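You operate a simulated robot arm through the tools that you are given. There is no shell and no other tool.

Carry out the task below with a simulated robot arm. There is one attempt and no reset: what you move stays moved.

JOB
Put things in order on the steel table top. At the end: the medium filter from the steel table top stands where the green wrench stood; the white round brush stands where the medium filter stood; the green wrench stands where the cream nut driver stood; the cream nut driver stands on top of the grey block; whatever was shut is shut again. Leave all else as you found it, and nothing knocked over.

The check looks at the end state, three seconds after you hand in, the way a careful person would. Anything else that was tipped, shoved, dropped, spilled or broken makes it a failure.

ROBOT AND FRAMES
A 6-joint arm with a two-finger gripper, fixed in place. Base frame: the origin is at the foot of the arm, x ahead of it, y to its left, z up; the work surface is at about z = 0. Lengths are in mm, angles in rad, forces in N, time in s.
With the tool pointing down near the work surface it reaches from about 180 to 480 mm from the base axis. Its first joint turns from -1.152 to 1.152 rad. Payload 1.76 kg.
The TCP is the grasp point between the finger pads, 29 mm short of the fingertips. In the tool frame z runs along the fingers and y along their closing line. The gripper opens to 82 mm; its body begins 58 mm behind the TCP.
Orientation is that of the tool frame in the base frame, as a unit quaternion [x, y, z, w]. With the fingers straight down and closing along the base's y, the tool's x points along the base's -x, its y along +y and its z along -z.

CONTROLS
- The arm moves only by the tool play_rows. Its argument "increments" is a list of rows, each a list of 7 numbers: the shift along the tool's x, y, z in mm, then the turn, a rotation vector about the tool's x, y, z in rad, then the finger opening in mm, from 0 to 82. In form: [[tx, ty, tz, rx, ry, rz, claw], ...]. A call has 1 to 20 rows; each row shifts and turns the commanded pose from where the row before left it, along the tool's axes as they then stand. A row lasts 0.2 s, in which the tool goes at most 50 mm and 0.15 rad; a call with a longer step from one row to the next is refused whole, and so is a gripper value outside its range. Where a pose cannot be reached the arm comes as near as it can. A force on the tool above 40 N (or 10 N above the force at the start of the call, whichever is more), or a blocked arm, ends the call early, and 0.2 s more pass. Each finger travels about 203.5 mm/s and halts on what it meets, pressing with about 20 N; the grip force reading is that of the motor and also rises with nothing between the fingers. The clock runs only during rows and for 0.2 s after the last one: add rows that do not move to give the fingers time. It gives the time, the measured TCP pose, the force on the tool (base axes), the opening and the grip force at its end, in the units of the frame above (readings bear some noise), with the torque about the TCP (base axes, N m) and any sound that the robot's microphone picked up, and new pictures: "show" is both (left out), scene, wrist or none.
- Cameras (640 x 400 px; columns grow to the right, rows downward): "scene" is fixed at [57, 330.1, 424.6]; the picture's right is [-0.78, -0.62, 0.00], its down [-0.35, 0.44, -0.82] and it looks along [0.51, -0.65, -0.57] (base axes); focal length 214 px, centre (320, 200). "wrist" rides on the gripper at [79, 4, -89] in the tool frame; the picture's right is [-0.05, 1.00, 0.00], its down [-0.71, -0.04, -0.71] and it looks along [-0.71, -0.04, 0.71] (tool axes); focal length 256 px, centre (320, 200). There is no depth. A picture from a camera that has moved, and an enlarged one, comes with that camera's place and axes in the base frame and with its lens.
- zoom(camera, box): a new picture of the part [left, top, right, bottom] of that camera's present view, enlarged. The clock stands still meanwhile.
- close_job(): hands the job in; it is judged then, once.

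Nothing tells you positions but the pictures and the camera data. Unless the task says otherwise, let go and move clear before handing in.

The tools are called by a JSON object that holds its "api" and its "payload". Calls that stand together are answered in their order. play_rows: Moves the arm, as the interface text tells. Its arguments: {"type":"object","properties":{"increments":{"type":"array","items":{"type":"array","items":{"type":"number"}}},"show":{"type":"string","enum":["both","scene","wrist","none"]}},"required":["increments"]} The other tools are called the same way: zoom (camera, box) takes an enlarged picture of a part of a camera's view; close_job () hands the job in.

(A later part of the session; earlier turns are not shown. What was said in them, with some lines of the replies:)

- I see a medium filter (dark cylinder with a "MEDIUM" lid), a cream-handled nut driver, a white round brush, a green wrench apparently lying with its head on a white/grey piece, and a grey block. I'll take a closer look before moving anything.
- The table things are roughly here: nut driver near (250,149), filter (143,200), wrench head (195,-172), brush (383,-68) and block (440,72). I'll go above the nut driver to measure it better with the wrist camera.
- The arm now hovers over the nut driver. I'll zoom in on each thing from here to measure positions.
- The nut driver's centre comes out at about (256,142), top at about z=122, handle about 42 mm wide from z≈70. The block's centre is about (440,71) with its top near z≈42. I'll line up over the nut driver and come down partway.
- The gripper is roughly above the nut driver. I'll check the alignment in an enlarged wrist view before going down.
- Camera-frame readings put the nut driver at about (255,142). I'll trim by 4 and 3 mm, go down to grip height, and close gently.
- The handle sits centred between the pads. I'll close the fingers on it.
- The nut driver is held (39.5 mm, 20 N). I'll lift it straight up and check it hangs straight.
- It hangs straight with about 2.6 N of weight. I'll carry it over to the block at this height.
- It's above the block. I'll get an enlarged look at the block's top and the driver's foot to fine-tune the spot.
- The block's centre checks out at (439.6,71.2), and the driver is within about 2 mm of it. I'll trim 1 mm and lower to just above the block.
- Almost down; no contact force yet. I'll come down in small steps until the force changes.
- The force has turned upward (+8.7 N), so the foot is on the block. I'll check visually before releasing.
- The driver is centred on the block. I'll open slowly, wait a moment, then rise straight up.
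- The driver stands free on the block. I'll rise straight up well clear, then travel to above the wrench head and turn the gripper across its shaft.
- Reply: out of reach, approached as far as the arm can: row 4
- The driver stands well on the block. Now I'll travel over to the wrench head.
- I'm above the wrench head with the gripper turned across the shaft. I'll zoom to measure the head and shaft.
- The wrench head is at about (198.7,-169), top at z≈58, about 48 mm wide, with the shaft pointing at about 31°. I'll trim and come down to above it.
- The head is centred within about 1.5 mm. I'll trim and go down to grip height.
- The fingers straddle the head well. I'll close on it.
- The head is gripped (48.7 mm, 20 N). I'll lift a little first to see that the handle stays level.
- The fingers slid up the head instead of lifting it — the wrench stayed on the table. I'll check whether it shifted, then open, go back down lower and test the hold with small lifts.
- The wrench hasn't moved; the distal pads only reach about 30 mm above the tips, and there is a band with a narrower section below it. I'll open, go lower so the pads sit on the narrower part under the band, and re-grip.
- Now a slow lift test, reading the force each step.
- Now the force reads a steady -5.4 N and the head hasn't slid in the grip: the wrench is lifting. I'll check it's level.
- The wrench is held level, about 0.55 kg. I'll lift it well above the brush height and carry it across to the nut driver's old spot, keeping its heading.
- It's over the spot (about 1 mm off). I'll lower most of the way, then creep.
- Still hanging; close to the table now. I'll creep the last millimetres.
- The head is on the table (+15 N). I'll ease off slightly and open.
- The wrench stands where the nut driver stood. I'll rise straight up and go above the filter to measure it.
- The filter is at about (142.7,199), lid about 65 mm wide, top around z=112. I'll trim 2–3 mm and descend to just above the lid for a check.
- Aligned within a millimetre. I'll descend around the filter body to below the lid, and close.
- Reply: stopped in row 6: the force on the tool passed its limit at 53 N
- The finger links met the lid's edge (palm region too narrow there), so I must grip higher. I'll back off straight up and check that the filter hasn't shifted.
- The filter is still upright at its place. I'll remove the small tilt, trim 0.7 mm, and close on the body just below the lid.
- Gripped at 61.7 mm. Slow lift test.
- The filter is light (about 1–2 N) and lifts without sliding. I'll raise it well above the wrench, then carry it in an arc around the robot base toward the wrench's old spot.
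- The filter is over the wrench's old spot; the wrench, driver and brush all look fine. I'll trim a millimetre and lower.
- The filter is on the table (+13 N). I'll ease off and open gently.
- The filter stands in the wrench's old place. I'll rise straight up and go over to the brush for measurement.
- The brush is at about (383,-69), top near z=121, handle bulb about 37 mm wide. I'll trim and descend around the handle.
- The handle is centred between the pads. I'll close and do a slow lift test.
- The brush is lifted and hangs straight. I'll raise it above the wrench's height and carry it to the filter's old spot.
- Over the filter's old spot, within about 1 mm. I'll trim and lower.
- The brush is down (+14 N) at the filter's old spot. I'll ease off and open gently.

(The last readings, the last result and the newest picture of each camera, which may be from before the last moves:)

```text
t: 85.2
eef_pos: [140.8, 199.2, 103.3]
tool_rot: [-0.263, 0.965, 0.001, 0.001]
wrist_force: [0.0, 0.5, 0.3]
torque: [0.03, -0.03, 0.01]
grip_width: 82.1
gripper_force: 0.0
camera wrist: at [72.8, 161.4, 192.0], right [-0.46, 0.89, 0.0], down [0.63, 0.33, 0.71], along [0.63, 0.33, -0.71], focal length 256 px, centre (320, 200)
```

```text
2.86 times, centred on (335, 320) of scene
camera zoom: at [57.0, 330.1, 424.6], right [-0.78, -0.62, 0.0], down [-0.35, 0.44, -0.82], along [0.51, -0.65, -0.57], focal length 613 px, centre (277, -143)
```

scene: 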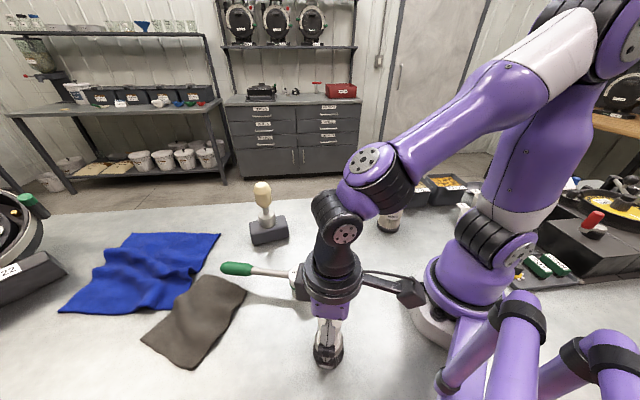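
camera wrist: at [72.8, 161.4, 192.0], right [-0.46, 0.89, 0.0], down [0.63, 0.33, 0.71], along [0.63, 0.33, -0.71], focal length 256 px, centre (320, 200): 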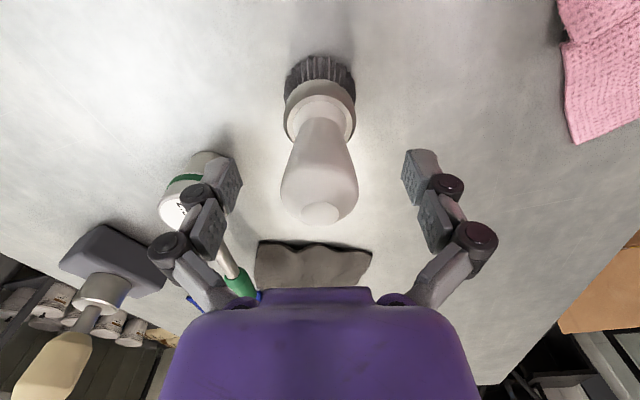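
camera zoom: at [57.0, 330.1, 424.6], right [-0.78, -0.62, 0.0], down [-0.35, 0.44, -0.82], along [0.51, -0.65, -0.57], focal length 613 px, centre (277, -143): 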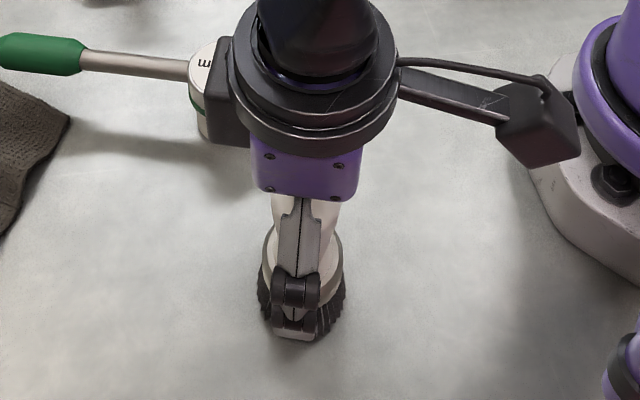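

The brush stands free. I'll rise straight up and move the arm back to where it started to inspect everything.

{"api": "play_rows", "payload": {"increments": [[0, 0, -12, 0, 0, 0, 82], [0, 0, -25, 0, 0, 0, 82], [0, 0, -30, 0, 0, 0, 82], [0, 0, -30, 0, 0, 0, 82], [0, 0, -20, 0, 0, 0, 82], [0, 0, 0, 0, 0, 0, 82]]}}

{"api": "zoom", "payload": {"camera": "wrist", "box": [240, 0, 400, 140]}}

```text
t: 86.7
eef_pos: [142.2, 199.5, 219.2]
tool_rot: [-0.262, 0.965, 0.0, 0.0]
wrist_force: [1.1, 0.0, 0.1]
torque: [0.02, -0.03, -0.02]
grip_width: 82.1
gripper_force: 0.1
camera wrist: at [73.1, 161.8, 308.2], right [-0.46, 0.89, 0.0], down [0.63, 0.33, 0.71], along [0.63, 0.33, -0.71], focal length 256 px, centre (320, 200)
```

scene: 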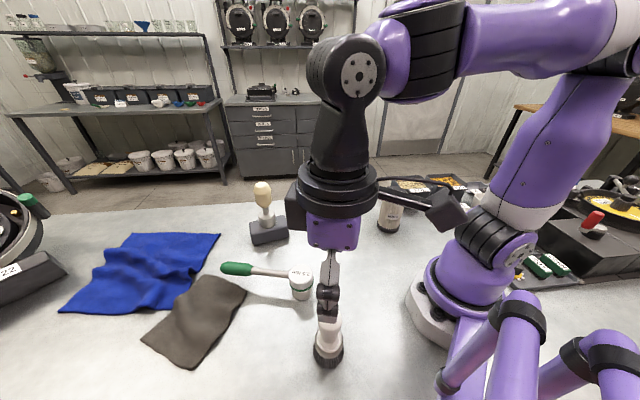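
wrist: 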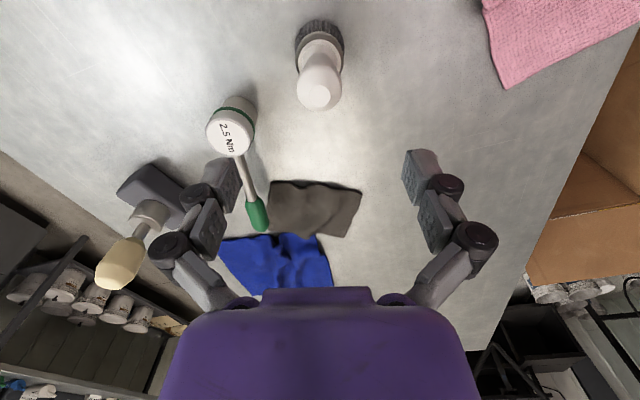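

```text
2.86 times, centred on (320, 70) of wrist
camera zoom: at [73.1, 161.8, 308.2], right [-0.46, 0.89, 0.0], down [0.63, 0.33, 0.71], along [0.63, 0.33, -0.71], focal length 731 px, centre (320, 571)
```

zoom: 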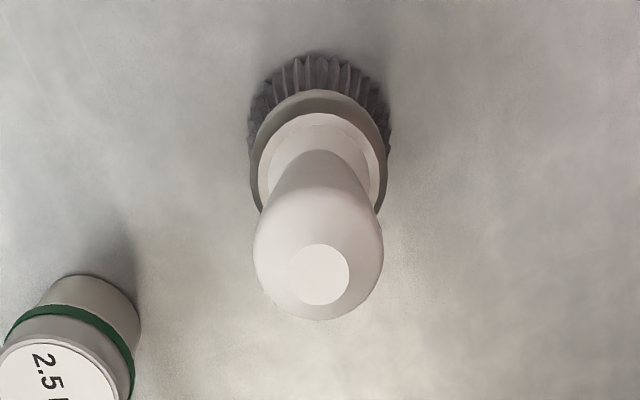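

All four moves look right; the brush is within about 2 mm of the filter's old centre. I'll retract the arm to roughly its starting pose and take a final look.

{"api": "play_rows", "payload": {"increments": [[-4, -22.2, -7, 0, 0, 0, 82], [-4, -22.2, -7, 0, 0, 0, 82], [-4, -22.2, -7, 0, 0, 0, 82], [-4, -22.2, -7, 0, 0, 0, 82], [-4, -22.2, -7, 0, 0, 0, 82], [-4, -22.2, -7, 0, 0, 0, 82], [-4, -22.2, -7, 0, 0, 0, 82], [-4, -22.2, -7, 0, 0, 0, 82], [-4, -22.2, -7, 0, 0, 0, 82], [-4, -22.2, -7, 0, 0, 0, 82], [0, 0, 0, 0, 0, 0.14, 82], [0, 0, 0, 0, 0, 0.14, 82], [0, 0, 0, 0, 0, 0.14, 82], [0, 0, 0, 0, 0, 0.115, 82], [0, 0, 0, 0, 0, 0, 82]]}}

{"api": "zoom", "payload": {"camera": "scene", "box": [200, 170, 440, 390]}}

{"api": "zoom", "payload": {"camera": "scene", "box": [270, 240, 370, 380]}}

{"api": "zoom", "payload": {"camera": "scene", "box": [320, 170, 480, 260]}}

```text
t: 89.8
eef_pos: [287.9, 27.3, 289.6]
tool_rot: [0.002, 1.0, 0.0, 0.0]
wrist_force: [0.4, 0.3, 0.4]
torque: [0.0, -0.02, 0.01]
grip_width: 82.0
gripper_force: 0.0
camera wrist: at [211.0, 31.5, 379.1], right [0.06, 1.0, 0.0], down [0.71, -0.04, 0.71], along [0.71, -0.04, -0.71], focal length 256 px, centre (320, 200)
```

scene: 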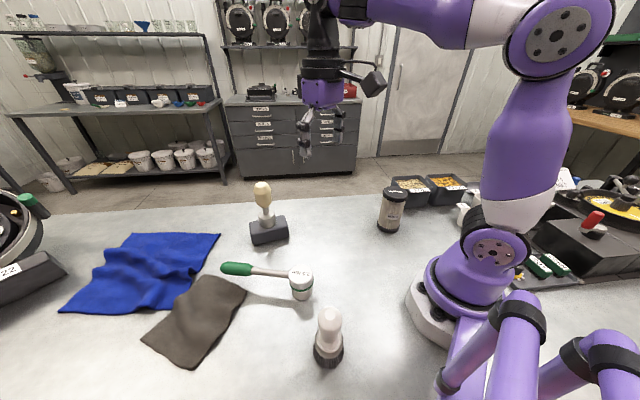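
wrist: 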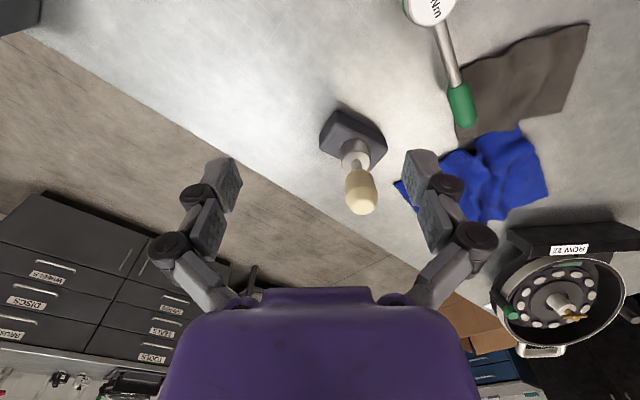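

```text
1.82 times, centred on (320, 280) of scene
camera zoom: at [57.0, 330.1, 424.6], right [-0.78, -0.62, 0.0], down [-0.35, 0.44, -0.82], along [0.51, -0.65, -0.57], focal length 390 px, centre (320, 54)
```

zoom: 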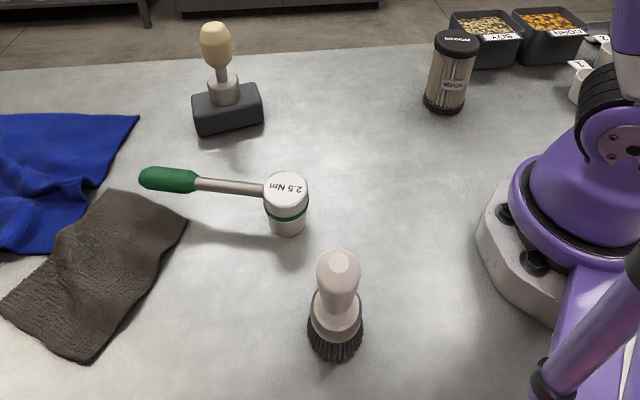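

```text
2.86 times, centred on (320, 310) of scene
camera zoom: at [57.0, 330.1, 424.6], right [-0.78, -0.62, 0.0], down [-0.35, 0.44, -0.82], along [0.51, -0.65, -0.57], focal length 613 px, centre (320, -114)
```

zoom: 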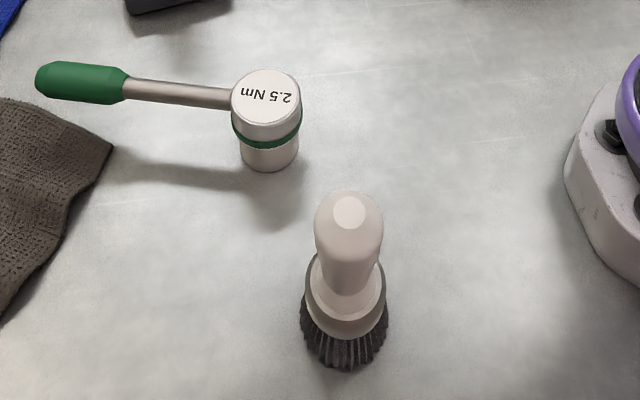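

```text
4.00 times, centred on (400, 215) of scene
camera zoom: at [57.0, 330.1, 424.6], right [-0.78, -0.62, 0.0], down [-0.35, 0.44, -0.82], along [0.51, -0.65, -0.57], focal length 858 px, centre (0, 140)
```

zoom: 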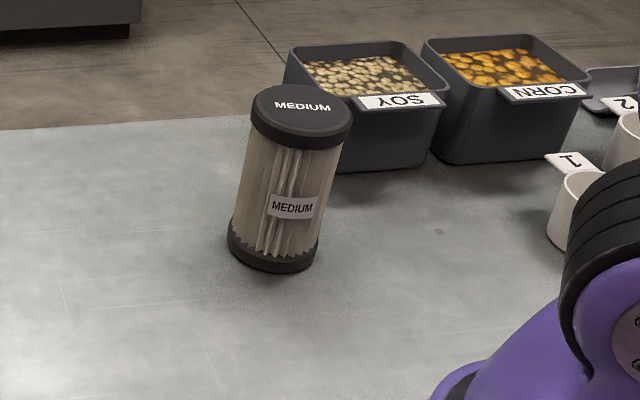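

Everything looks right from here. The nut driver is upright on the block, the wrench stands at the driver's old spot, the filter at the wrench's, and the brush at the filter's. Nothing was opened, nothing else looks disturbed, and the arm is clear, so I'm handing in.

{"api": "close_job", "payload": {}}

```text
The job is handed in.
```

The job is handed in, and in the last pictures all four things stood upright where you asked:

- **Cream nut driver:** on top of the grey block, centred to within about 2 mm.
- **Green wrench:** where the nut driver stood, within about 3 mm, with its handle pointing the same way as before.
- **Medium filter:** where the wrench stood, within about 2 mm.
- **White round brush:** where the filter stood, within about 3 mm.

These distances are my own estimates from the camera pictures.

Two things went wrong along the way, and neither left a visible change:

- **Wrench:** on the first lift the fingers slid up its head and it stayed on the table. I gripped lower and it lifted level.
- **Filter:** while coming down around it, the finger links pressed on its lid, and the arm stopped itself at 53 N. The filter stayed upright in its place, and I then gripped it higher.

I opened nothing, so there was nothing to shut again. The other objects looked undisturbed. The gripper is open and the arm is back near its starting pose, clear of everything.
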